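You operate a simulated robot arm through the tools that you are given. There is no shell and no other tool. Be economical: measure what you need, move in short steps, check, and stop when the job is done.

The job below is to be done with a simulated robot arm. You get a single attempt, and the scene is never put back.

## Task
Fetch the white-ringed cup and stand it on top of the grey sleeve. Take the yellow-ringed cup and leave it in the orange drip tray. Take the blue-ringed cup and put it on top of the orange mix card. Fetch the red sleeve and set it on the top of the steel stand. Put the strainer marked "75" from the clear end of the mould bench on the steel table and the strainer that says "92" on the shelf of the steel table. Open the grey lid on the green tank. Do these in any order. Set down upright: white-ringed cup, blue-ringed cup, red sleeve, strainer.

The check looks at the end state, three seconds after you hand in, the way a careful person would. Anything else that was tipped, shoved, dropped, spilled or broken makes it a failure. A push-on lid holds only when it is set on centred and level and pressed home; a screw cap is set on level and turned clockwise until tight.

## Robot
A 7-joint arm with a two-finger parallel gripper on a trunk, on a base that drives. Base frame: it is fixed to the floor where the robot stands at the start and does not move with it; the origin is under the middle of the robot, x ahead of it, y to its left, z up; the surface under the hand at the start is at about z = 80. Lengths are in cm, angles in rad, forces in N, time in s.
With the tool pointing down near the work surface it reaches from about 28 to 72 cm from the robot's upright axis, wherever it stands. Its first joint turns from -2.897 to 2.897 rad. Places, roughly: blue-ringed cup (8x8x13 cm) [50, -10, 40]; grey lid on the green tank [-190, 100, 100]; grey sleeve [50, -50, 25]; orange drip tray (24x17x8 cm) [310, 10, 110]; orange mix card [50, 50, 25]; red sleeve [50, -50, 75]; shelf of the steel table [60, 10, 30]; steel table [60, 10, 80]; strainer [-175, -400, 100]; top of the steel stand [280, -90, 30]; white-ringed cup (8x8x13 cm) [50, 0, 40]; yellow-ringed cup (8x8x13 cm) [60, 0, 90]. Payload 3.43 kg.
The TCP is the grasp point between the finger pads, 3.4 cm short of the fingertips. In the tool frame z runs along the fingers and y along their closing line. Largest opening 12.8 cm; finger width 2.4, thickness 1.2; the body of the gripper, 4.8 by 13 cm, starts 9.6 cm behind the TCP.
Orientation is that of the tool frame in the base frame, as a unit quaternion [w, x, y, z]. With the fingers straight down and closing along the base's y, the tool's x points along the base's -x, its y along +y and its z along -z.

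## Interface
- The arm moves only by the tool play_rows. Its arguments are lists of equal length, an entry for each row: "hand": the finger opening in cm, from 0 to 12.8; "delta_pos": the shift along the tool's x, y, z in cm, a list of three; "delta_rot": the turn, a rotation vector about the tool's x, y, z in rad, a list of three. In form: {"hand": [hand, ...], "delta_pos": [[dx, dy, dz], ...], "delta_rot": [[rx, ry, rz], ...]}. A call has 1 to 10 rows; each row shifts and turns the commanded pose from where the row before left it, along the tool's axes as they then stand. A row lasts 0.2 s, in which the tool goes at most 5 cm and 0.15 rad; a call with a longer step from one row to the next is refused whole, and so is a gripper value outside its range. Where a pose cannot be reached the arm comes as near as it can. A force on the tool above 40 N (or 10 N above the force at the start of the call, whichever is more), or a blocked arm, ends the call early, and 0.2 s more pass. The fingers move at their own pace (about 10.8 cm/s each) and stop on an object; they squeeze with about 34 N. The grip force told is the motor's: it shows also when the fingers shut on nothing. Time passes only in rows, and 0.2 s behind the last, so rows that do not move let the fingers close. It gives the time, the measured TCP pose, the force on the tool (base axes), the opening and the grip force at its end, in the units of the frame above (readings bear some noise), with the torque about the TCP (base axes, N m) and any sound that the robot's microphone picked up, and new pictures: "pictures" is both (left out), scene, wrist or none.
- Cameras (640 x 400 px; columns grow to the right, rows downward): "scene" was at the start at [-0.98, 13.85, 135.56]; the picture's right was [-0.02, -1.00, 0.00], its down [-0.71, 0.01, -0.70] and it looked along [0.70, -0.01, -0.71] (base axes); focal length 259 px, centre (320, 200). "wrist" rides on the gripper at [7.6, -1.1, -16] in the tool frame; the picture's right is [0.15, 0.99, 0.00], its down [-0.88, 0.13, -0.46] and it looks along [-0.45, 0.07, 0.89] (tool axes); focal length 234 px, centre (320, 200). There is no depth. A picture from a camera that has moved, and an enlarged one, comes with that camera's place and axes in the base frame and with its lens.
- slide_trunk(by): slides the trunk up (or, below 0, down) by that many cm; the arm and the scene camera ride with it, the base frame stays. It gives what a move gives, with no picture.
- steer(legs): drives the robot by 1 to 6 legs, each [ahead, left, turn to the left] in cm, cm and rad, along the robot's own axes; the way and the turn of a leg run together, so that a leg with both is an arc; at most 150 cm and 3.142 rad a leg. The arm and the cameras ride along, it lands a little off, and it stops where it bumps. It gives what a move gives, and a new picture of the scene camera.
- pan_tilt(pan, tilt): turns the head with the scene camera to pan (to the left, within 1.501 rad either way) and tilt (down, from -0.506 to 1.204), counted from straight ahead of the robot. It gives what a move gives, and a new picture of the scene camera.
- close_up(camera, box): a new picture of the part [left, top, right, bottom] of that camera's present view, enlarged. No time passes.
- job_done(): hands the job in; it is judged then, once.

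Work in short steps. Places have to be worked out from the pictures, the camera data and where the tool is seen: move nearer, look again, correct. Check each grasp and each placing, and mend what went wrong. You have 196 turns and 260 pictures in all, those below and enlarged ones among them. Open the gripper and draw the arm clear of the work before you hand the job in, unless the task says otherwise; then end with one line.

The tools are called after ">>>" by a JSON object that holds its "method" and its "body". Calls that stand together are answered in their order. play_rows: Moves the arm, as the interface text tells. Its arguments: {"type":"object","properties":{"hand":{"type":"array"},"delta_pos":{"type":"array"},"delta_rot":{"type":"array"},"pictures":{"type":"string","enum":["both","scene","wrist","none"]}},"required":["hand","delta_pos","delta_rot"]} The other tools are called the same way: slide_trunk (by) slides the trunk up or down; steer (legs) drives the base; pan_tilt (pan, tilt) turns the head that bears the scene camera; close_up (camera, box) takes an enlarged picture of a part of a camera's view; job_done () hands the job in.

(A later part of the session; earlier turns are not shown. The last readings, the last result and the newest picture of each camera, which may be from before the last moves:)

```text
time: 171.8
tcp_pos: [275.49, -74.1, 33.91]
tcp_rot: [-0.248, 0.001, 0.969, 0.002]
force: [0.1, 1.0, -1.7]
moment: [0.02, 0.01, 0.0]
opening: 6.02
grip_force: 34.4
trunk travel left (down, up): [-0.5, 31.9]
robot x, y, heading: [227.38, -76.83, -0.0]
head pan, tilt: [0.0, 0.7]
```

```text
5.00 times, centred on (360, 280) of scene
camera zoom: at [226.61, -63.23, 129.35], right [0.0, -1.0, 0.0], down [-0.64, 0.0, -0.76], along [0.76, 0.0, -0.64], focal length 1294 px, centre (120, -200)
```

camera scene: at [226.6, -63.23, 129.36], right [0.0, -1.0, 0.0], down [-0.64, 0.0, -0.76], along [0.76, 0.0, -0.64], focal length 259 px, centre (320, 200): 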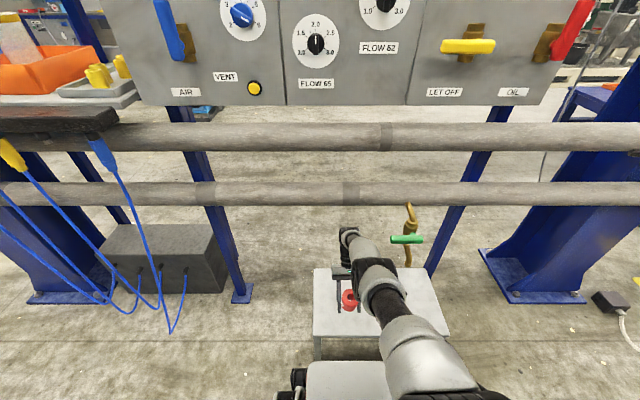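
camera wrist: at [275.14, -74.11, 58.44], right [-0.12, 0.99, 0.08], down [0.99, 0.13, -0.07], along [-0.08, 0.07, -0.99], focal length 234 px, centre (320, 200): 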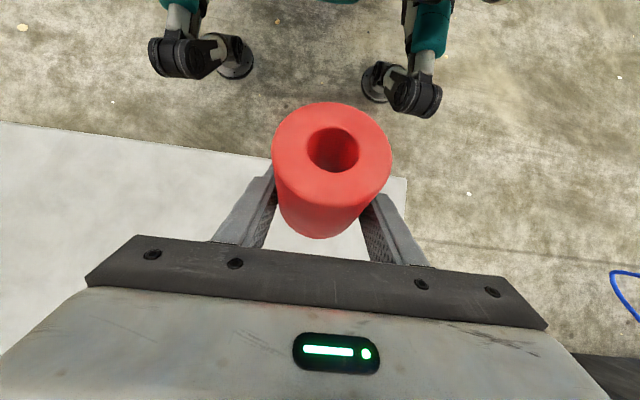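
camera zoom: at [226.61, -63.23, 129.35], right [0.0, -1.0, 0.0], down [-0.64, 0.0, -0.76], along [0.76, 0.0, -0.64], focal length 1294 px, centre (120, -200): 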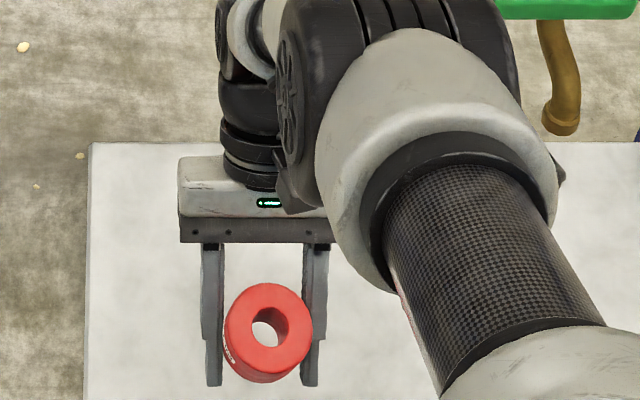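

Still no contact, so the stand top is lower than 29. I keep lowering.

>>> {"method": "play_rows", "body": {"hand": [4, 4, 4, 4, 4, 4], "delta_pos": [[-0.24, 0, 0.44], [-0.24, 0, 0.44], [-0.24, 0, 0.44], [-0.24, 0, 0.44], [-0.19, 0, 0.35], [-0.19, 0, 0.35]], "delta_rot": [[0, 0, 0], [0, 0, 0], [0, 0, 0], [0, 0, 0], [0, 0, 0], [0, 0, 0]], "pictures": "none"}}

>>> {"method": "close_up", "body": {"camera": "scene", "box": [310, 240, 410, 340]}}

>>> {"method": "close_up", "body": {"camera": "wrist", "box": [0, 0, 640, 400]}}

```text
time: 173.2
tcp_pos: [275.5, -74.08, 31.51]
tcp_rot: [-0.248, 0.0, 0.969, 0.0]
force: [-7.3, -1.7, 24.6]
moment: [-0.34, 0.41, -0.24]
opening: 6.02
grip_force: 33.3
trunk travel left (down, up): [-0.5, 31.9]
robot x, y, heading: [227.36, -77.29, 0.002]
head pan, tilt: [0.0, 0.7]
```

```text
4.00 times, centred on (360, 290) of scene
camera zoom: at [226.46, -63.24, 129.42], right [0.0, -1.0, 0.0], down [-0.64, 0.0, -0.77], along [0.77, 0.0, -0.64], focal length 1035 px, centre (160, -160)
```

zoom: 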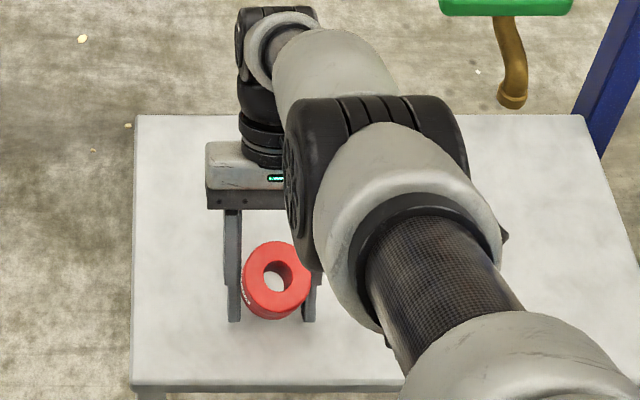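

```text
1.00 times, centred on (320, 200) of wrist (not enlarged: the box is as wide or as high as the picture)
camera zoom: at [276.5, -75.25, 49.21], right [-0.13, 0.99, 0.07], down [0.99, 0.13, -0.02], along [-0.03, 0.07, -1.0], focal length 234 px, centre (320, 200)
```

zoom: 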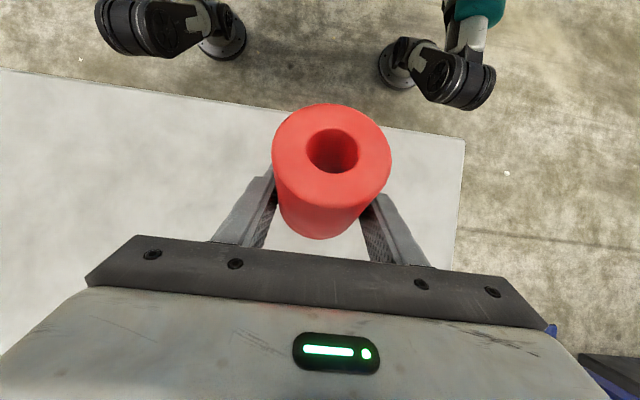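

Contact (25 N); lean now ≈24°, well inside the self-righting range (tipping angle ≈41°). I ease the press slightly and open the fingers a little, so it rocks flat between them.

>>> {"method": "play_rows", "body": {"hand": [4, 6.4, 6.6, 6.8, 6.8], "delta_pos": [[0.1, 0, -0.18], [0, 0, 0], [0, 0, 0], [0, 0, 0], [0, 0, 0]], "delta_rot": [[0, 0, 0], [0, 0, 0], [0, 0, 0], [0, 0, 0], [0, 0, 0]], "pictures": "wrist"}}

>>> {"method": "close_up", "body": {"camera": "scene", "box": [310, 240, 410, 340]}}

```text
time: 174.4
tcp_pos: [275.5, -73.98, 31.52]
tcp_rot: [-0.247, 0.0, 0.969, 0.001]
force: [-6.1, 9.3, 22.3]
moment: [-0.39, 0.35, -0.36]
opening: 6.27
grip_force: 0.0
trunk travel left (down, up): [-0.5, 31.9]
robot x, y, heading: [227.34, -77.53, -0.002]
head pan, tilt: [0.0, 0.7]
camera wrist: at [276.47, -75.18, 49.22], right [-0.13, 0.99, 0.07], down [0.99, 0.13, -0.02], along [-0.03, 0.07, -1.0], focal length 234 px, centre (320, 200)
```

wrist: 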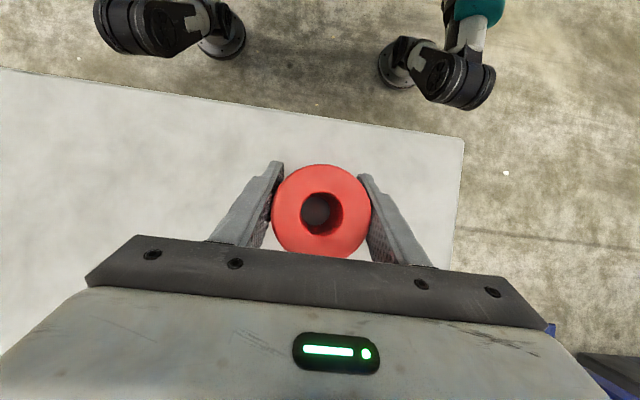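

```text
4.00 times, centred on (360, 290) of scene
camera zoom: at [226.48, -63.23, 129.36], right [0.0, -1.0, 0.0], down [-0.64, 0.0, -0.77], along [0.77, 0.0, -0.64], focal length 1035 px, centre (160, -160)
```

zoom: 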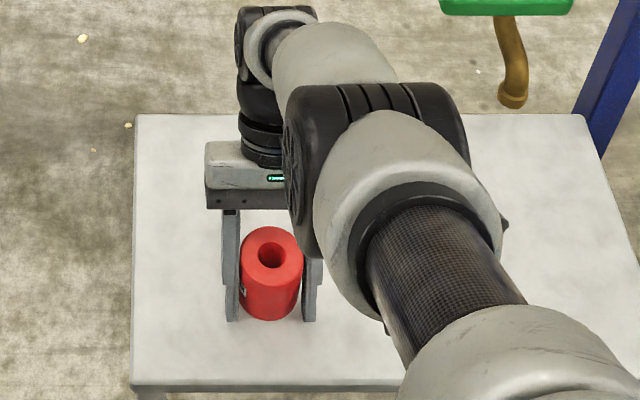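

The sleeve stands upright; the remaining force is a fingertip on the stand. I lift 0.6 cm, open more, and rise clear.

>>> {"method": "play_rows", "body": {"hand": [6.4, 8, 8, 8, 8, 8, 8], "delta_pos": [[0.29, 0, -0.53], [0, 0, 0], [0, 0, 0], [0.96, 0, -1.76], [1.44, 0, -2.6], [1.44, 0, -2.6], [1.9, 0, -3.5]], "delta_rot": [[0, 0, 0], [0, 0, 0], [0, 0, 0], [0, 0, 0], [0, 0, 0], [0, 0, 0], [0, 0, 0]], "pictures": "both"}}

```text
time: 176.0
tcp_pos: [275.4, -73.85, 43.94]
tcp_rot: [-0.247, 0.002, 0.969, 0.003]
force: [-0.2, -0.3, -0.3]
moment: [-0.06, -0.01, 0.02]
opening: 7.99
grip_force: 0.1
trunk travel left (down, up): [-0.5, 31.9]
robot x, y, heading: [227.37, -77.47, -0.001]
head pan, tilt: [0.0, 0.7]
camera scene: at [226.62, -63.23, 129.35], right [0.0, -1.0, 0.0], down [-0.64, 0.0, -0.76], along [0.76, 0.0, -0.64], focal length 259 px, centre (320, 200)
camera wrist: at [276.47, -75.17, 61.62], right [-0.13, 0.99, 0.07], down [0.99, 0.13, -0.02], along [-0.03, 0.07, -1.0], focal length 234 px, centre (320, 200)
```

scene: 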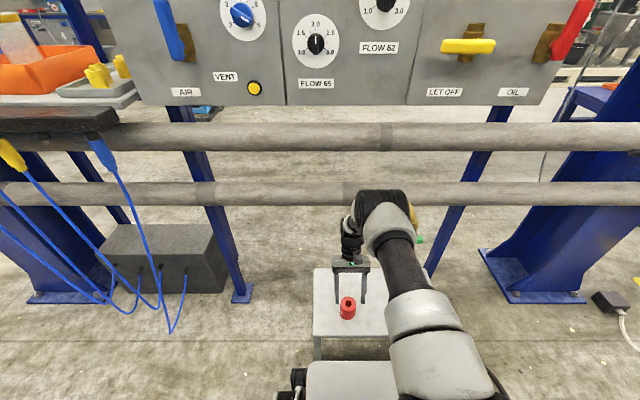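
wrist: 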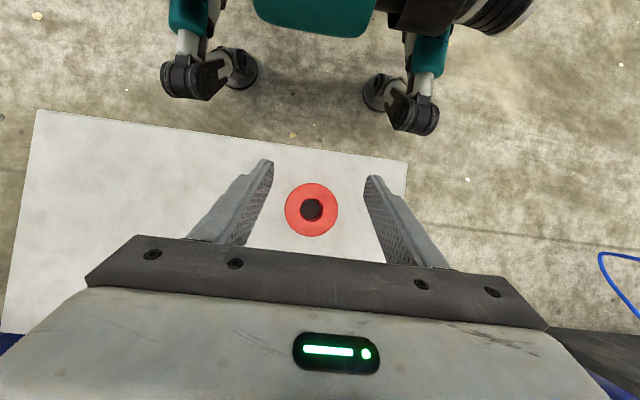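

The red sleeve stands on the stand. I raise and straighten the tool, then drive round to the front of the steel table for the shelf work.

>>> {"method": "play_rows", "body": {"hand": [10, 10, 10, 10, 10, 10, 10, 10, 10, 10], "delta_pos": [[2.4, 0, -4.3], [2.4, 0, -4.3], [2.4, 0, -4.3], [2.4, 0, -4.3], [0, 0, 0], [0, 0, 0], [0, 0, 0], [2, 0, -4], [2, 0, -4], [2, 0, -4]], "delta_rot": [[0, 0, 0], [0, 0, 0], [0, 0, 0], [0, 0, 0], [0, -0.15, 0], [0, -0.15, 0], [0, -0.15, 0], [0, -0.05, 0], [0, 0, 0], [0, 0, 0]], "pictures": "none"}}

>>> {"method": "steer", "body": {"legs": [[-60, 0, 0], [0, -50, 0], [-150, 0, 0], [-67, 0, 0], [0, 125, 0]]}}

>>> {"method": "pan_tilt", "body": {"pan": 0.0, "tilt": 0.75}}

```text
time: 178.2
tcp_pos: [269.61, -74.17, 75.89]
tcp_rot: [0.0, 0.001, 1.0, 0.001]
force: [0.0, 0.4, 0.0]
moment: [-0.01, 0.03, 0.02]
opening: 9.97
grip_force: 0.1
trunk travel left (down, up): [-0.5, 31.9]
robot x, y, heading: [227.21, -76.81, 0.003]
head pan, tilt: [0.0, 0.7]
```

```text
time: 208.6
tcp_pos: [-5.46, 1.08, 75.77]
tcp_rot: [-0.001, 0.004, 1.0, 0.001]
force: [-0.1, -0.4, 0.9]
moment: [-0.03, 0.0, -0.04]
opening: 10.04
grip_force: 0.1
trunk travel left (down, up): [-0.5, 31.9]
robot x, y, heading: [-47.79, -1.47, -0.009]
head pan, tilt: [0.0, 0.7]
camera scene: at [-48.32, 12.34, 129.36], right [-0.01, -1.0, 0.0], down [-0.64, 0.01, -0.76], along [0.76, -0.01, -0.64], focal length 259 px, centre (320, 200)
```

scene: 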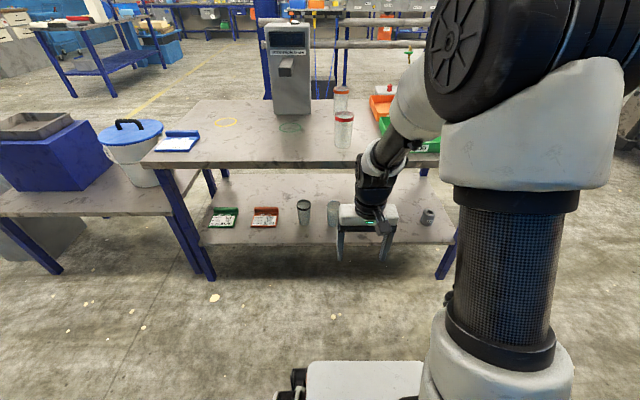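

```text
time: 209.3
tcp_pos: [-5.5, 1.18, 75.86]
tcp_rot: [0.0, 0.005, 1.0, 0.0]
force: [0.2, -0.3, 1.2]
moment: [-0.03, 0.0, 0.03]
opening: 9.97
grip_force: 0.1
trunk travel left (down, up): [-0.5, 31.9]
robot x, y, heading: [-47.92, -1.51, -0.012]
head pan, tilt: [0.0, 0.75]
camera scene: at [-48.53, 12.34, 128.93], right [-0.01, -1.0, 0.0], down [-0.68, 0.01, -0.73], along [0.73, -0.01, -0.68], focal length 259 px, centre (320, 200)
```

scene: 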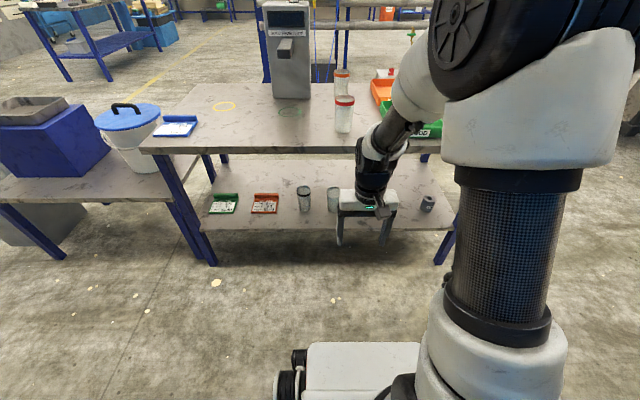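

I enlarge the shelf.

>>> {"method": "close_up", "body": {"camera": "scene", "box": [200, 150, 460, 280]}}

>>> {"method": "close_up", "body": {"camera": "wrist", "box": [0, 0, 640, 400]}}

```text
2.46 times, centred on (330, 215) of scene
camera zoom: at [-48.53, 12.34, 128.93], right [-0.01, -1.0, 0.0], down [-0.68, 0.01, -0.73], along [0.73, -0.01, -0.68], focal length 637 px, centre (295, 163)
```

zoom: 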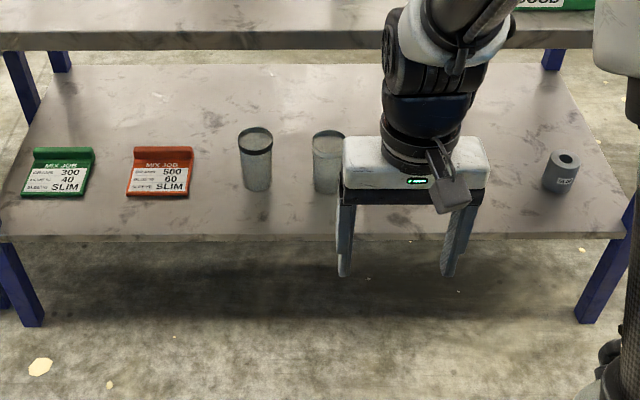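

```text
1.00 times, centred on (320, 200) of wrist (not enlarged: the box is as wide or as high as the picture)
camera zoom: at [-13.03, -0.01, 91.78], right [-0.14, 0.99, 0.0], down [0.88, 0.12, 0.46], along [0.45, 0.06, -0.89], focal length 234 px, centre (320, 200)
```

zoom: 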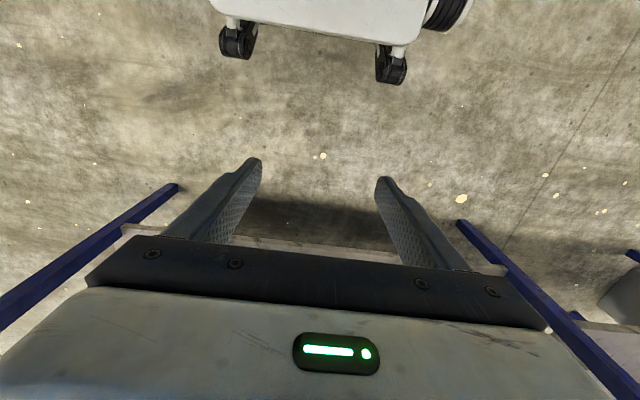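

The shelf seems near z ≈ 30; white cup near (49, 3.5). I extend 15 cm and tilt the tool 60° in front of the table.

>>> {"method": "play_rows", "body": {"hand": [10.5, 10.5, 10.5, 10.5, 10.5, 10.5, 10.5, 10.5, 10.5, 10.5], "delta_pos": [[-4.5, 0, 0], [-4.5, 0, 0], [-4.5, 0, 0], [0, 0, 0], [0, 0, 0], [0, 0, 0], [0, 0, 0], [0, 0, 0], [0, 0, 0], [0, 0, 0]], "delta_rot": [[0, 0, 0], [0, 0, 0], [0, 0, 0], [0, -0.15, 0], [0, -0.15, 0], [0, -0.15, 0], [0, -0.15, 0], [0, -0.15, 0], [0, -0.15, 0], [0, -0.147, 0]], "pictures": "none"}}

>>> {"method": "play_rows", "body": {"hand": [10.5, 10.5, 10.5, 10.5, 10.5, 10.5, 10.5, 10.5], "delta_pos": [[3.9, 0, 2.25], [3.9, 0, 2.25], [3.9, 0, 2.25], [3.9, 0, 2.25], [3.9, 0, 2.25], [3.9, 0, 2.25], [3.9, 0, 2.25], [0, 0, 0]], "delta_rot": [[0, 0, 0], [0, 0, 0], [0, 0, 0], [0, 0, 0], [0, 0, 0], [0, 0, 0], [0, 0, 0], [0, 0, 0]], "pictures": "both"}}

```text
time: 211.5
tcp_pos: [7.98, 0.9, 75.96]
tcp_rot: [0.5, 0.004, 0.866, -0.001]
force: [-0.5, -0.9, 0.0]
moment: [0.02, 0.01, -0.03]
opening: 10.47
grip_force: 0.1
trunk travel left (down, up): [-0.5, 31.9]
robot x, y, heading: [-48.04, -1.66, -0.008]
head pan, tilt: [0.0, 0.75]
```

```text
time: 213.3
tcp_pos: [7.81, 0.97, 44.28]
tcp_rot: [0.5, 0.003, 0.866, -0.002]
force: [0.7, -0.6, -0.4]
moment: [0.0, -0.02, 0.02]
opening: 10.5
grip_force: 0.0
trunk travel left (down, up): [-0.5, 31.9]
robot x, y, heading: [-47.6, -1.61, -0.007]
head pan, tilt: [0.0, 0.75]
camera scene: at [-48.53, 12.34, 128.93], right [-0.01, -1.0, 0.0], down [-0.68, 0.01, -0.73], along [0.73, -0.01, -0.68], focal length 259 px, centre (320, 200)
camera wrist: at [-9.71, -0.1, 45.7], right [-0.06, 0.99, -0.13], down [0.05, 0.13, 0.99], along [1.0, 0.06, -0.06], focal length 234 px, centre (320, 200)
```

scene: 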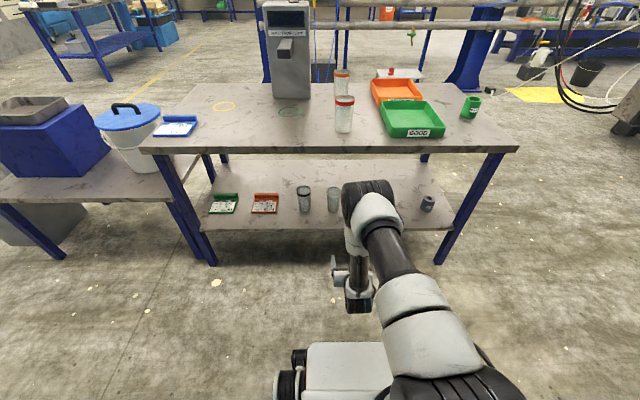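
wrist: 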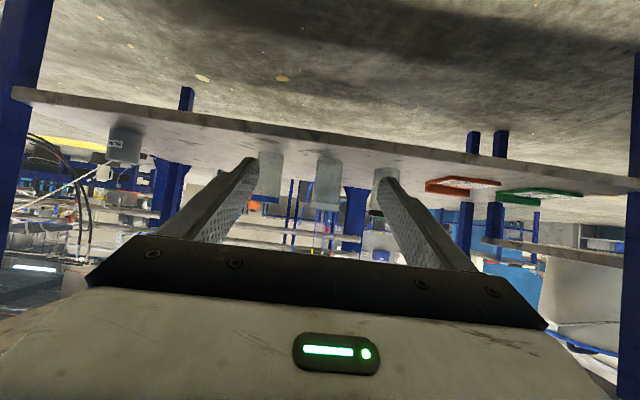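

The wrist camera sees all shelf items. I drive 24 cm ahead and re-measure the white cup.

>>> {"method": "steer", "body": {"legs": [[24, 3, 0.007]]}}

>>> {"method": "close_up", "body": {"camera": "wrist", "box": [0, 0, 640, 400]}}

```text
time: 215.1
tcp_pos: [31.93, 4.22, 44.4]
tcp_rot: [0.5, 0.001, 0.866, 0.0]
force: [-0.4, 0.7, 0.3]
moment: [-0.01, 0.03, -0.04]
opening: 10.49
grip_force: 0.0
trunk travel left (down, up): [-0.5, 31.9]
robot x, y, heading: [-23.99, 1.51, 0.004]
head pan, tilt: [0.0, 0.75]
camera scene: at [-24.54, 15.25, 128.93], right [0.0, -1.0, 0.0], down [-0.68, 0.0, -0.73], along [0.73, 0.0, -0.68], focal length 259 px, centre (320, 200)
```

scene: 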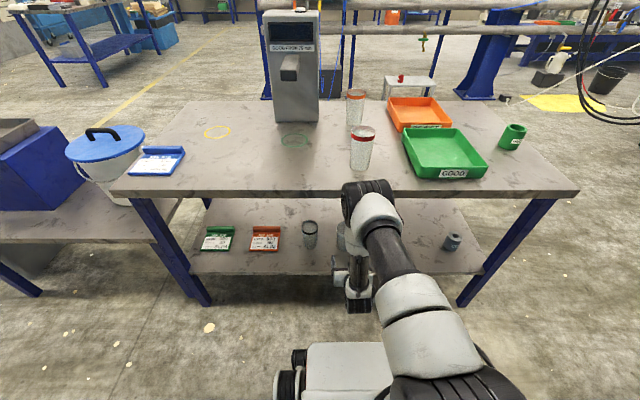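

```text
1.00 times, centred on (320, 200) of wrist (not enlarged: the box is as wide or as high as the picture)
camera zoom: at [14.38, 3.14, 45.75], right [-0.07, 0.99, -0.13], down [0.05, 0.13, 0.99], along [1.0, 0.07, -0.06], focal length 234 px, centre (320, 200)
```

zoom: 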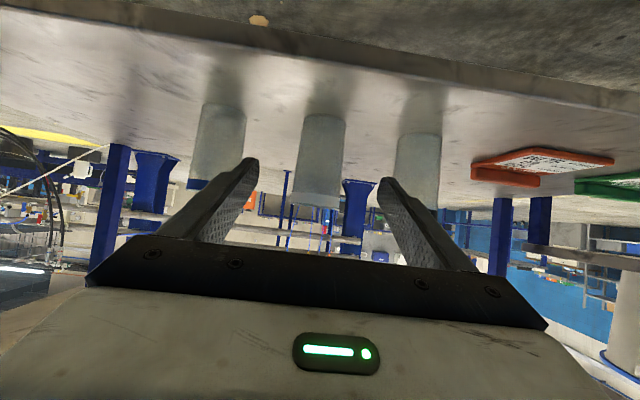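

White cup: centre ≈ (49.5, 4.7), base z ≈ 31.7. I drive 8 cm closer (tips stay short of it), then advance along the tool axis.

>>> {"method": "steer", "body": {"legs": [[8, 0.4, 0]]}}

>>> {"method": "close_up", "body": {"camera": "wrist", "box": [0, 0, 640, 400]}}

```text
time: 216.1
tcp_pos: [39.87, 4.78, 44.29]
tcp_rot: [0.5, 0.001, 0.866, 0.0]
force: [0.4, -0.1, -0.8]
moment: [-0.02, 0.0, -0.03]
opening: 10.49
grip_force: 0.1
trunk travel left (down, up): [-0.5, 31.9]
robot x, y, heading: [-15.67, 1.76, 0.006]
head pan, tilt: [0.0, 0.75]
camera scene: at [-16.66, 15.66, 128.93], right [0.0, -1.0, 0.0], down [-0.68, 0.0, -0.73], along [0.73, 0.0, -0.68], focal length 259 px, centre (320, 200)
```

scene: 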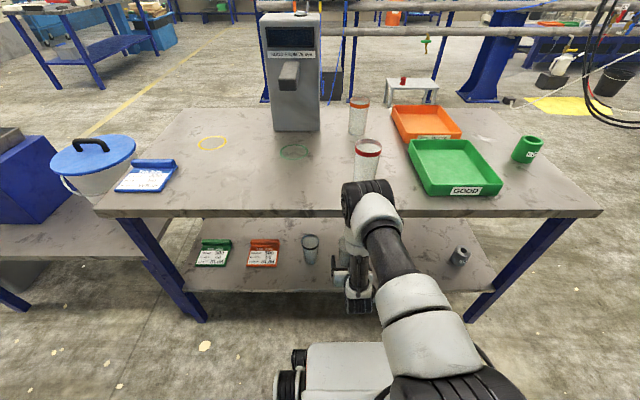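

```text
1.00 times, centred on (320, 200) of wrist (not enlarged: the box is as wide or as high as the picture)
camera zoom: at [22.26, 3.56, 45.75], right [-0.07, 0.99, -0.13], down [0.05, 0.13, 0.99], along [1.0, 0.07, -0.06], focal length 234 px, centre (320, 200)
```

zoom: 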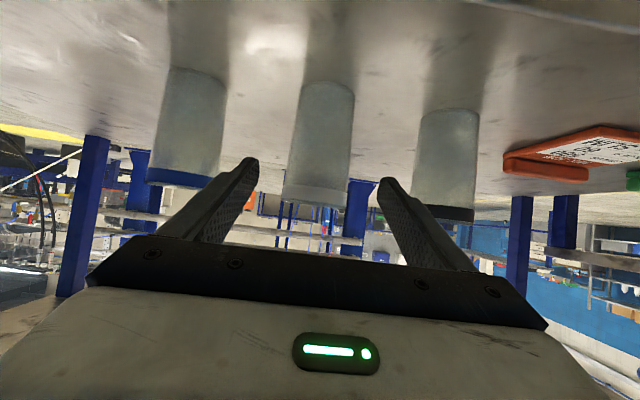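

Centred between the fingers. I advance 11.3 cm along the tool and close.

>>> {"method": "play_rows", "body": {"hand": [10.5, 10.5, 10.5, 10.5, 5, 5, 5, 5], "delta_pos": [[-0.65, 0, 2], [0, 0, 4], [0, 0, 3.5], [0, 0, 1.8], [0, 0, 0], [0, 0, 0], [0, 0, 0], [0, 0, 0]], "delta_rot": [[0, 0, 0], [0, 0, 0], [0, 0, 0], [0, 0, 0], [0, 0, 0], [0, 0, 0], [0, 0, 0], [0, 0, 0]], "pictures": "wrist"}}

```text
time: 217.9
tcp_pos: [49.84, 4.68, 39.2]
tcp_rot: [0.5, -0.001, 0.866, 0.001]
force: [0.7, 0.0, -0.7]
moment: [0.03, -0.02, 0.0]
opening: 6.81
grip_force: 33.9
trunk travel left (down, up): [-0.5, 31.9]
robot x, y, heading: [-15.81, 1.52, 0.005]
head pan, tilt: [0.0, 0.75]
camera wrist: at [32.36, 3.56, 40.64], right [-0.07, 0.99, -0.13], down [0.05, 0.13, 0.99], along [1.0, 0.07, -0.06], focal length 234 px, centre (320, 200)
```

wrist: 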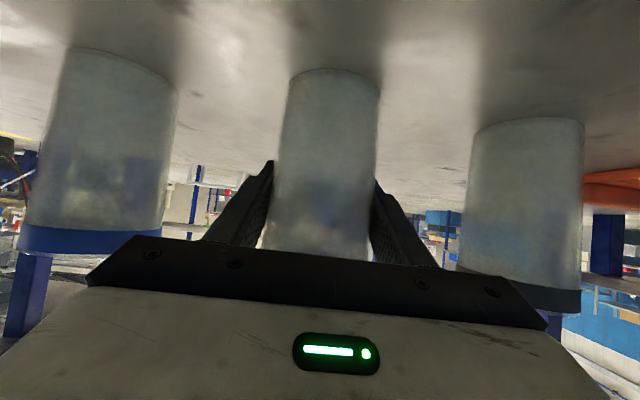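

Held (6.8 cm). I lift 9 cm, back out, and drive right toward the grey sleeve.

>>> {"method": "play_rows", "body": {"hand": [5, 5, 5, 5], "delta_pos": [[-0.87, 0, -0.5], [-2.6, 0, -1.5], [-2.6, 0, -1.5], [-2.6, 0, -1.5]], "delta_rot": [[0, 0, 0], [0, 0, 0], [0, 0, 0], [0, 0, 0]], "pictures": "none"}}

>>> {"method": "steer", "body": {"legs": [[-20, 0, 0], [0, -49, -0.005]]}}

>>> {"method": "close_up", "body": {"camera": "wrist", "box": [0, 0, 640, 400]}}

>>> {"method": "close_up", "body": {"camera": "scene", "box": [220, 180, 460, 330]}}

```text
time: 218.9
tcp_pos: [49.94, 4.67, 49.42]
tcp_rot: [0.5, 0.0, 0.866, 0.001]
force: [0.6, -0.3, -0.8]
moment: [0.01, -0.05, -0.01]
opening: 6.82
grip_force: 34.1
trunk travel left (down, up): [-0.5, 31.9]
robot x, y, heading: [-15.74, 1.5, 0.002]
head pan, tilt: [0.0, 0.75]
```

```text
time: 225.3
tcp_pos: [29.88, -44.73, 49.36]
tcp_rot: [0.5, 0.002, 0.866, 0.0]
force: [-0.6, 0.7, 0.0]
moment: [-0.03, 0.02, 0.0]
opening: 6.74
grip_force: 33.7
trunk travel left (down, up): [-0.5, 31.9]
robot x, y, heading: [-36.36, -47.24, -0.002]
head pan, tilt: [0.0, 0.75]
camera scene: at [-36.71, -33.49, 128.93], right [0.0, -1.0, 0.0], down [-0.68, 0.0, -0.73], along [0.73, 0.0, -0.68], focal length 259 px, centre (320, 200)
```

scene: 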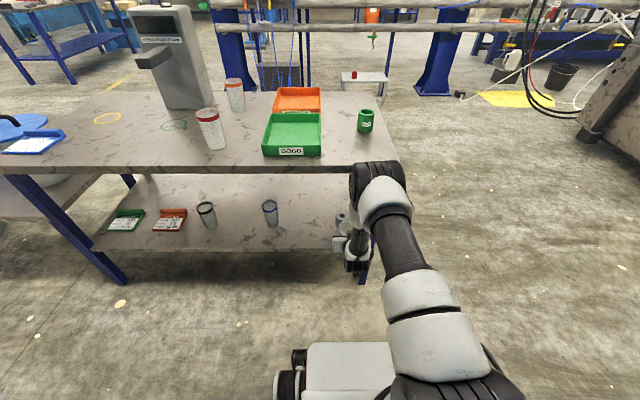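

```text
1.00 times, centred on (320, 200) of wrist (not enlarged: the box is as wide or as high as the picture)
camera zoom: at [12.28, -45.82, 50.73], right [-0.07, 0.99, -0.13], down [0.05, 0.13, 0.99], along [1.0, 0.06, -0.06], focal length 234 px, centre (320, 200)
```

zoom: 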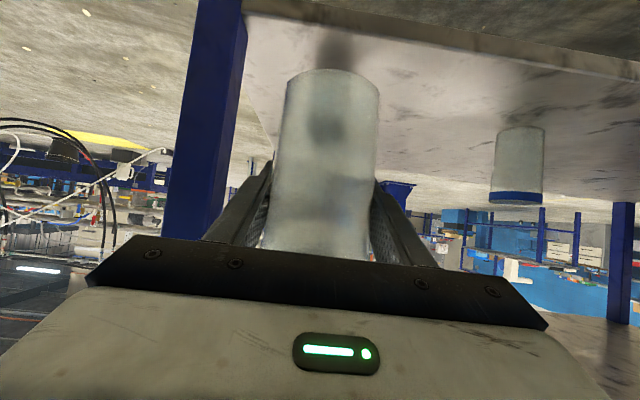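

```text
2.67 times, centred on (340, 255) of scene
camera zoom: at [-36.71, -33.49, 128.93], right [0.0, -1.0, 0.0], down [-0.68, 0.0, -0.73], along [0.73, 0.0, -0.68], focal length 690 px, centre (267, 53)
```

zoom: 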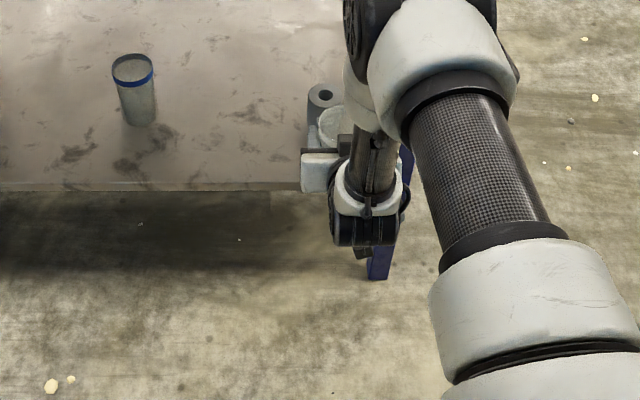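

The grey sleeve's top centre works out to (48.4, −43.5), z≈38.6; cup bottom is near 41.7. I drive in over it and check with pictures.

>>> {"method": "steer", "body": {"legs": [[18.4, 1.2, 0]]}}

>>> {"method": "close_up", "body": {"camera": "wrist", "box": [0, 0, 640, 400]}}

>>> {"method": "close_up", "body": {"camera": "scene", "box": [280, 180, 400, 280]}}

```text
time: 226.9
tcp_pos: [48.23, -43.52, 49.35]
tcp_rot: [0.5, 0.001, 0.866, 0.0]
force: [0.8, 0.5, -0.1]
moment: [0.03, -0.01, 0.0]
opening: 6.74
grip_force: 34.1
trunk travel left (down, up): [-0.5, 31.9]
robot x, y, heading: [-17.43, -46.77, -0.002]
head pan, tilt: [0.0, 0.75]
camera scene: at [-18.31, -32.35, 128.93], right [0.0, -1.0, 0.0], down [-0.68, 0.0, -0.73], along [0.73, 0.0, -0.68], focal length 259 px, centre (320, 200)
```

scene: 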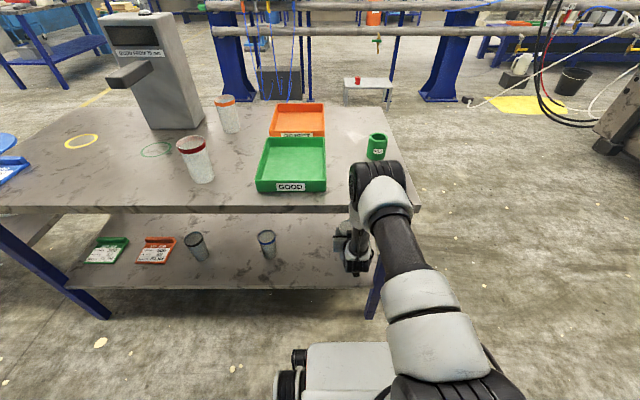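

```text
1.00 times, centred on (320, 200) of wrist (not enlarged: the box is as wide or as high as the picture)
camera zoom: at [30.7, -44.6, 50.73], right [-0.07, 0.99, -0.13], down [0.05, 0.13, 0.99], along [1.0, 0.06, -0.06], focal length 234 px, centre (320, 200)
```

zoom: 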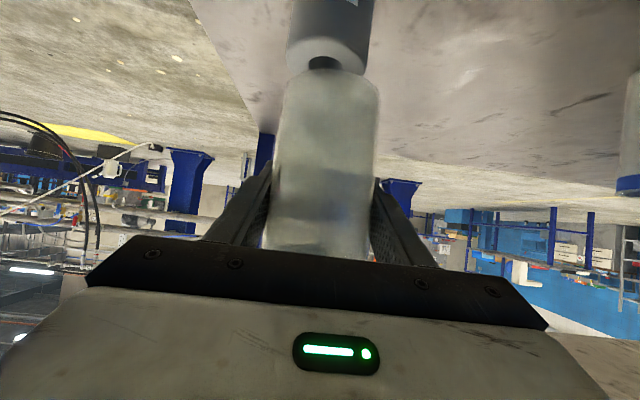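

```text
4.00 times, centred on (340, 230) of scene
camera zoom: at [-18.31, -32.35, 128.93], right [0.0, -1.0, 0.0], down [-0.68, 0.0, -0.73], along [0.73, 0.0, -0.68], focal length 1035 px, centre (240, 80)
```

zoom: 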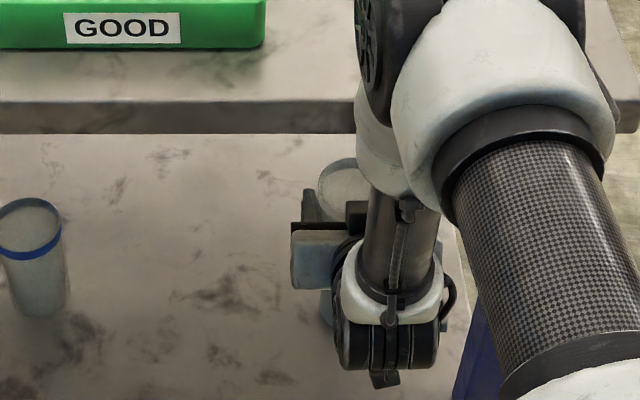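

Sleeve sits slightly right (−y 0.4) and ahead (~0.7) of the cup. I correct and lower in small steps until contact.

>>> {"method": "play_rows", "body": {"hand": [5, 5, 5, 5], "delta_pos": [[-0.35, -0.4, 0.6], [0.87, 0, 0.5], [0.6, 0, 0.35], [0, 0, 0]], "delta_rot": [[0, 0, 0], [0, 0, 0], [0, 0, 0], [0, 0, 0]], "pictures": "wrist"}}

>>> {"method": "close_up", "body": {"camera": "wrist", "box": [240, 0, 440, 125]}}

```text
time: 227.9
tcp_pos: [49.06, -43.79, 47.46]
tcp_rot: [0.5, 0.001, 0.866, 0.0]
force: [0.2, 0.8, -0.2]
moment: [0.03, 0.0, 0.01]
opening: 6.75
grip_force: 34.2
trunk travel left (down, up): [-0.5, 31.9]
robot x, y, heading: [-17.52, -46.65, -0.005]
head pan, tilt: [0.0, 0.75]
camera wrist: at [31.43, -44.98, 49.03], right [-0.07, 0.99, -0.13], down [0.05, 0.13, 0.99], along [1.0, 0.06, -0.06], focal length 234 px, centre (320, 200)
```

wrist: 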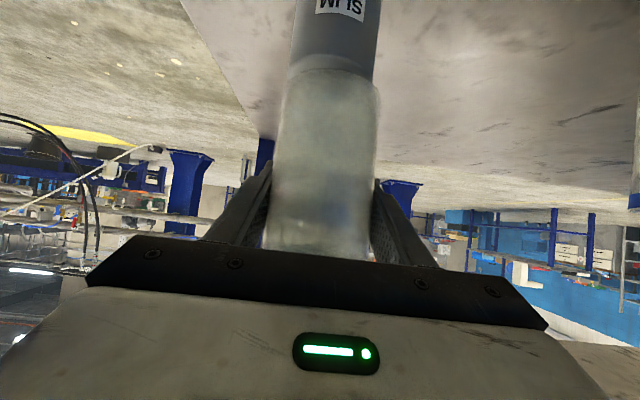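

```text
3.20 times, centred on (340, 62) of wrist
camera zoom: at [31.43, -44.98, 49.03], right [-0.07, 0.99, -0.13], down [0.05, 0.13, 0.99], along [1.0, 0.06, -0.06], focal length 749 px, centre (256, 640)
```

zoom: 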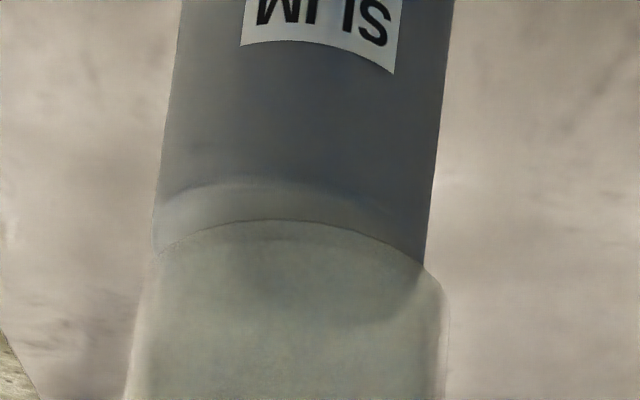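

Small residual: sleeve 0.3 cm to −y and ~0.4 ahead. I correct and lower until contact.

>>> {"method": "play_rows", "body": {"hand": [5, 5, 5, 5, 5], "delta_pos": [[-0.2, -0.3, 0.35], [0.43, 0, 0.25], [0.26, 0, 0.15], [0.26, 0, 0.15], [0, 0, 0]], "delta_rot": [[0, 0, 0], [0, 0, 0], [0, 0, 0], [0, 0, 0], [0, 0, 0]], "pictures": "none"}}

>>> {"method": "close_up", "body": {"camera": "wrist", "box": [240, 0, 440, 125]}}

```text
time: 229.1
tcp_pos: [49.35, -44.21, 46.55]
tcp_rot: [0.5, 0.001, 0.866, 0.0]
force: [0.1, -0.3, -0.2]
moment: [-0.01, -0.02, 0.03]
opening: 6.75
grip_force: 34.2
trunk travel left (down, up): [-0.5, 31.9]
robot x, y, heading: [-17.89, -46.02, 0.001]
head pan, tilt: [0.0, 0.75]
```

```text
3.20 times, centred on (340, 62) of wrist
camera zoom: at [31.79, -45.28, 47.96], right [-0.07, 0.99, -0.13], down [0.05, 0.13, 0.99], along [1.0, 0.06, -0.06], focal length 749 px, centre (256, 640)
```

zoom: 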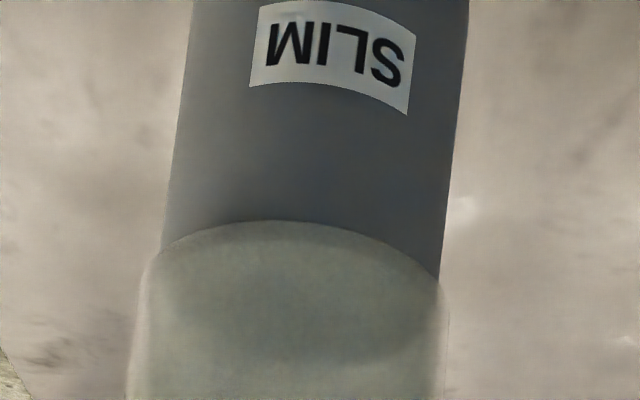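

Aligned laterally; no contact yet. Continue in 0.2 cm steps.

>>> {"method": "play_rows", "body": {"hand": [5, 5, 5, 5], "delta_pos": [[0.17, 0, 0.1], [0.17, 0, 0.1], [0.17, 0, 0.1], [0, 0, 0]], "delta_rot": [[0, 0, 0], [0, 0, 0], [0, 0, 0], [0, 0, 0]], "pictures": "none"}}

>>> {"method": "close_up", "body": {"camera": "wrist", "box": [240, 0, 440, 125]}}

```text
time: 230.1
tcp_pos: [49.41, -44.13, 46.1]
tcp_rot: [0.501, 0.001, 0.866, 0.0]
force: [0.4, 0.0, 16.0]
moment: [0.35, 0.16, 0.12]
opening: 6.66
grip_force: 33.3
trunk travel left (down, up): [-0.5, 31.9]
robot x, y, heading: [-17.33, -46.24, -0.002]
head pan, tilt: [0.0, 0.75]
```

```text
3.20 times, centred on (340, 62) of wrist
camera zoom: at [31.83, -45.25, 47.46], right [-0.07, 0.99, -0.13], down [0.04, 0.13, 0.99], along [1.0, 0.06, -0.05], focal length 749 px, centre (256, 640)
```

zoom: 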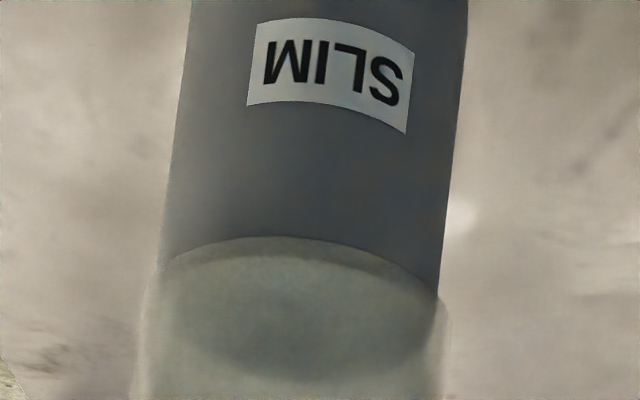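

Contact at 16 N, centred. I ease slightly and open slowly.

>>> {"method": "play_rows", "body": {"hand": [6.8, 7.0, 7.3, 8, 9, 10], "delta_pos": [[-0.13, 0, -0.08], [0, 0, 0], [0, 0, 0], [0, 0, 0], [0, 0, 0], [0, 0, 0]], "delta_rot": [[0, 0, 0], [0, 0, 0], [0, 0, 0], [0, 0, 0], [0, 0, 0], [0, 0, 0]], "pictures": "wrist"}}

```text
time: 231.5
tcp_pos: [49.22, -44.08, 46.1]
tcp_rot: [0.5, 0.001, 0.866, 0.0]
force: [0.6, -0.7, 0.0]
moment: [0.01, 0.02, -0.01]
opening: 9.99
grip_force: 0.1
trunk travel left (down, up): [-0.5, 31.9]
robot x, y, heading: [-17.43, -46.34, 0.001]
head pan, tilt: [0.0, 0.75]
camera wrist: at [31.76, -45.24, 47.51], right [-0.07, 0.99, -0.13], down [0.05, 0.13, 0.99], along [1.0, 0.06, -0.06], focal length 234 px, centre (320, 200)
```

wrist: 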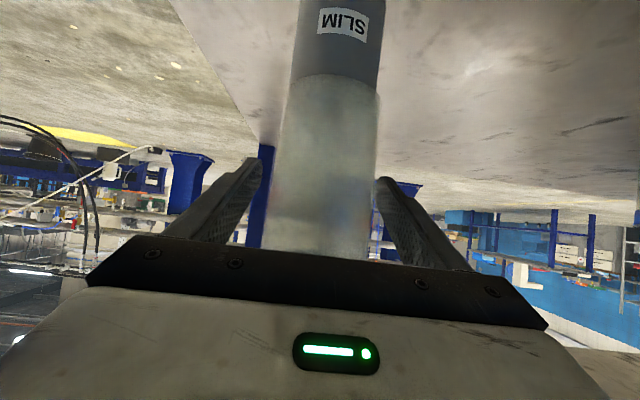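

The cup stands on the grey sleeve. I retreat horizontally by backing the base.

>>> {"method": "steer", "body": {"legs": [[-20, 0, 0]]}}

>>> {"method": "close_up", "body": {"camera": "wrist", "box": [0, 0, 640, 400]}}

```text
time: 233.1
tcp_pos: [29.35, -44.26, 46.07]
tcp_rot: [0.501, 0.002, 0.866, 0.0]
force: [0.2, 0.2, -0.5]
moment: [0.0, 0.01, -0.03]
opening: 10.0
grip_force: 0.0
trunk travel left (down, up): [-0.5, 31.9]
robot x, y, heading: [-37.6, -45.96, -0.004]
head pan, tilt: [0.0, 0.75]
camera scene: at [-38.32, -32.29, 128.93], right [0.0, -1.0, 0.0], down [-0.68, 0.0, -0.73], along [0.73, 0.0, -0.68], focal length 259 px, centre (320, 200)
```

scene: 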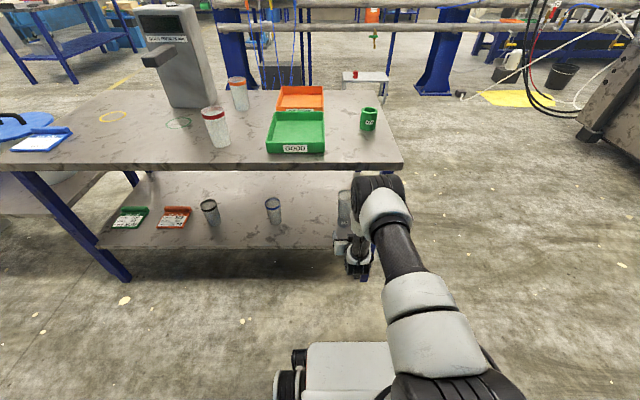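

```text
1.00 times, centred on (320, 200) of wrist (not enlarged: the box is as wide or as high as the picture)
camera zoom: at [11.74, -45.24, 47.51], right [-0.07, 0.99, -0.13], down [0.05, 0.13, 0.99], along [1.0, 0.06, -0.06], focal length 234 px, centre (320, 200)
```

zoom: 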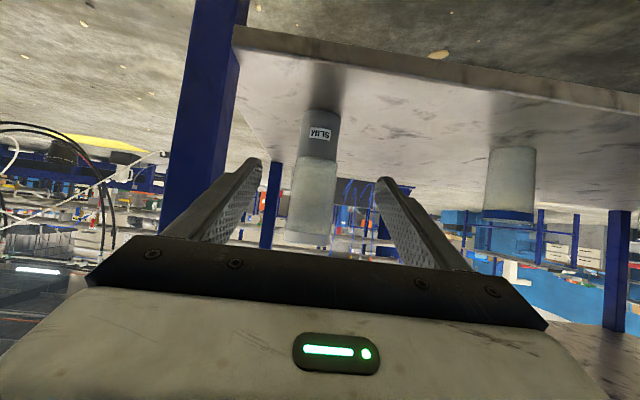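

The white cup stands on the sleeve. I drive left to line up with the blue cup (y≈−10).

>>> {"method": "steer", "body": {"legs": [[8, 34.4, 0]]}}

>>> {"method": "close_up", "body": {"camera": "wrist", "box": [0, 0, 640, 400]}}

```text
time: 236.9
tcp_pos: [37.57, -10.15, 46.08]
tcp_rot: [0.499, 0.002, 0.866, 0.0]
force: [-0.4, 0.0, 0.2]
moment: [0.01, 0.0, 0.01]
opening: 9.98
grip_force: 0.1
trunk travel left (down, up): [-0.5, 31.9]
robot x, y, heading: [-29.65, -11.81, -0.005]
head pan, tilt: [0.0, 0.75]
camera scene: at [-30.07, 1.83, 128.93], right [-0.01, -1.0, 0.0], down [-0.68, 0.0, -0.73], along [0.73, 0.0, -0.68], focal length 259 px, centre (320, 200)
```

scene: 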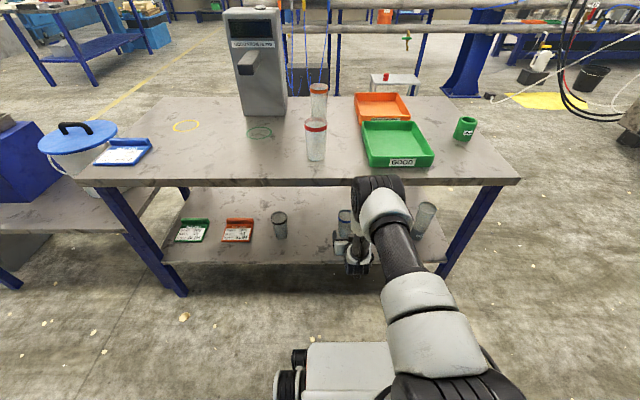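

```text
1.00 times, centred on (320, 200) of wrist (not enlarged: the box is as wide or as high as the picture)
camera zoom: at [19.97, -11.23, 47.51], right [-0.07, 0.99, -0.13], down [0.05, 0.13, 0.99], along [1.0, 0.06, -0.06], focal length 234 px, centre (320, 200)
```

zoom: 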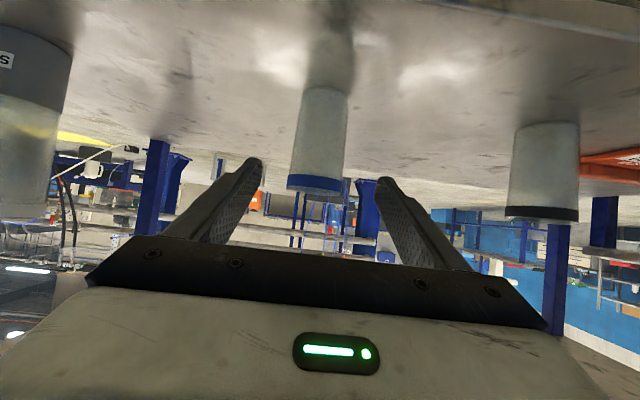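

Blue cup: centre ≈ (52, −10.2), aligned. I widen the fingers, drive 12 cm in, and then lower along to the grasp.

>>> {"method": "play_rows", "body": {"hand": [11.8, 11.8], "delta_pos": [[0, 0, 0], [0, 0, 0]], "delta_rot": [[0, 0, 0], [0, 0, 0]], "pictures": "none"}}

>>> {"method": "steer", "body": {"legs": [[11, 0.1, 0.003]]}}

>>> {"method": "close_up", "body": {"camera": "wrist", "box": [0, 0, 640, 400]}}

```text
time: 237.5
tcp_pos: [37.65, -10.15, 46.03]
tcp_rot: [0.5, 0.003, 0.866, -0.002]
force: [-0.7, -0.6, -0.6]
moment: [-0.04, 0.0, 0.01]
opening: 11.8
grip_force: 0.0
trunk travel left (down, up): [-0.5, 31.9]
robot x, y, heading: [-29.43, -11.98, -0.003]
head pan, tilt: [0.0, 0.75]
```

```text
time: 238.7
tcp_pos: [48.5, -9.84, 45.99]
tcp_rot: [0.5, 0.001, 0.866, 0.0]
force: [0.6, -1.0, -1.0]
moment: [-0.02, -0.02, -0.03]
opening: 11.8
grip_force: 0.1
trunk travel left (down, up): [-0.5, 31.9]
robot x, y, heading: [-18.56, -11.99, 0.004]
head pan, tilt: [0.0, 0.75]
camera scene: at [-19.18, 1.89, 128.93], right [0.0, -1.0, 0.0], down [-0.68, 0.0, -0.73], along [0.73, 0.0, -0.68], focal length 259 px, centre (320, 200)
```

scene: 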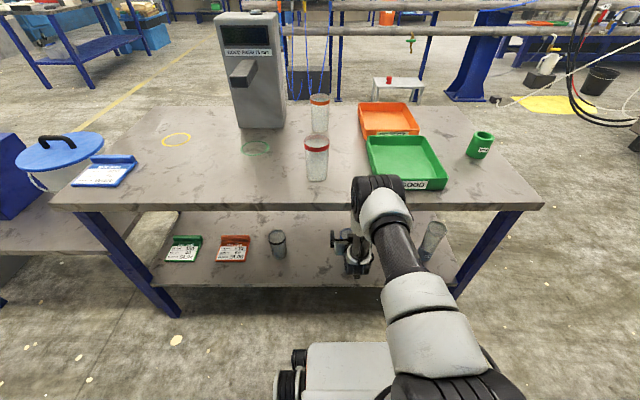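

```text
1.00 times, centred on (320, 200) of wrist (not enlarged: the box is as wide or as high as the picture)
camera zoom: at [30.9, -10.99, 47.51], right [-0.07, 0.99, -0.13], down [0.05, 0.13, 0.99], along [1.0, 0.06, -0.06], focal length 234 px, centre (320, 200)
```

zoom: 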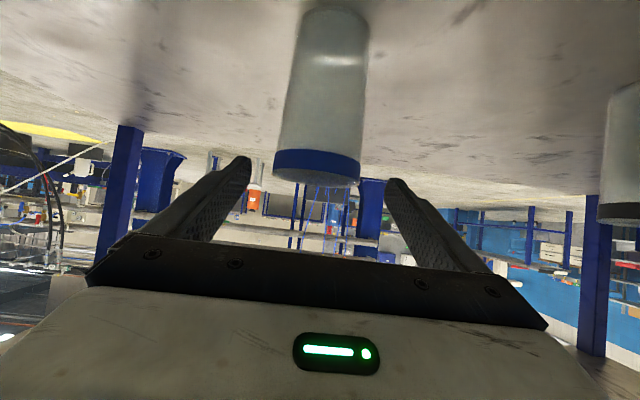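

I centre (−0.5 in y), descend to the grasp height and close.

>>> {"method": "play_rows", "body": {"hand": [11.8, 11.8, 11.8, 5, 5, 5, 5], "delta_pos": [[1.3, -0.5, 2], [1.5, 0, 2.1], [1.5, 0, 2.1], [0, 0, 0], [0, 0, 0], [0, 0, 0], [0, 0, 0]], "delta_rot": [[0, 0, 0], [0, 0, 0], [0, 0, 0], [0, 0, 0], [0, 0, 0], [0, 0, 0], [0, 0, 0]], "pictures": "wrist"}}

```text
time: 240.3
tcp_pos: [51.69, -10.5, 39.2]
tcp_rot: [0.499, 0.002, 0.866, -0.001]
force: [0.0, 0.2, 0.4]
moment: [0.0, 0.01, 0.0]
opening: 6.78
grip_force: 34.4
trunk travel left (down, up): [-0.5, 31.9]
robot x, y, heading: [-18.4, -12.19, -0.001]
head pan, tilt: [0.0, 0.75]
camera wrist: at [34.12, -11.53, 40.65], right [-0.07, 0.99, -0.13], down [0.05, 0.13, 0.99], along [1.0, 0.06, -0.06], focal length 234 px, centre (320, 200)
```

wrist: 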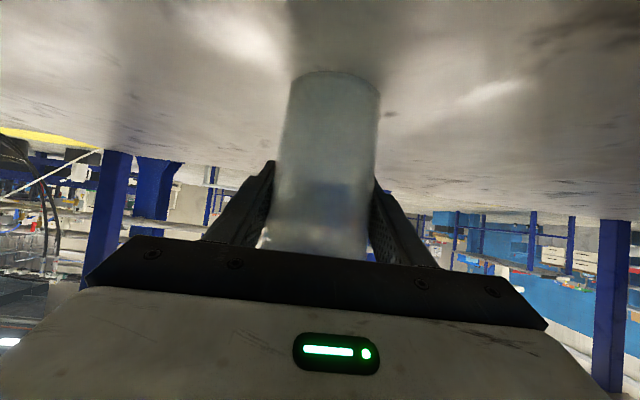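

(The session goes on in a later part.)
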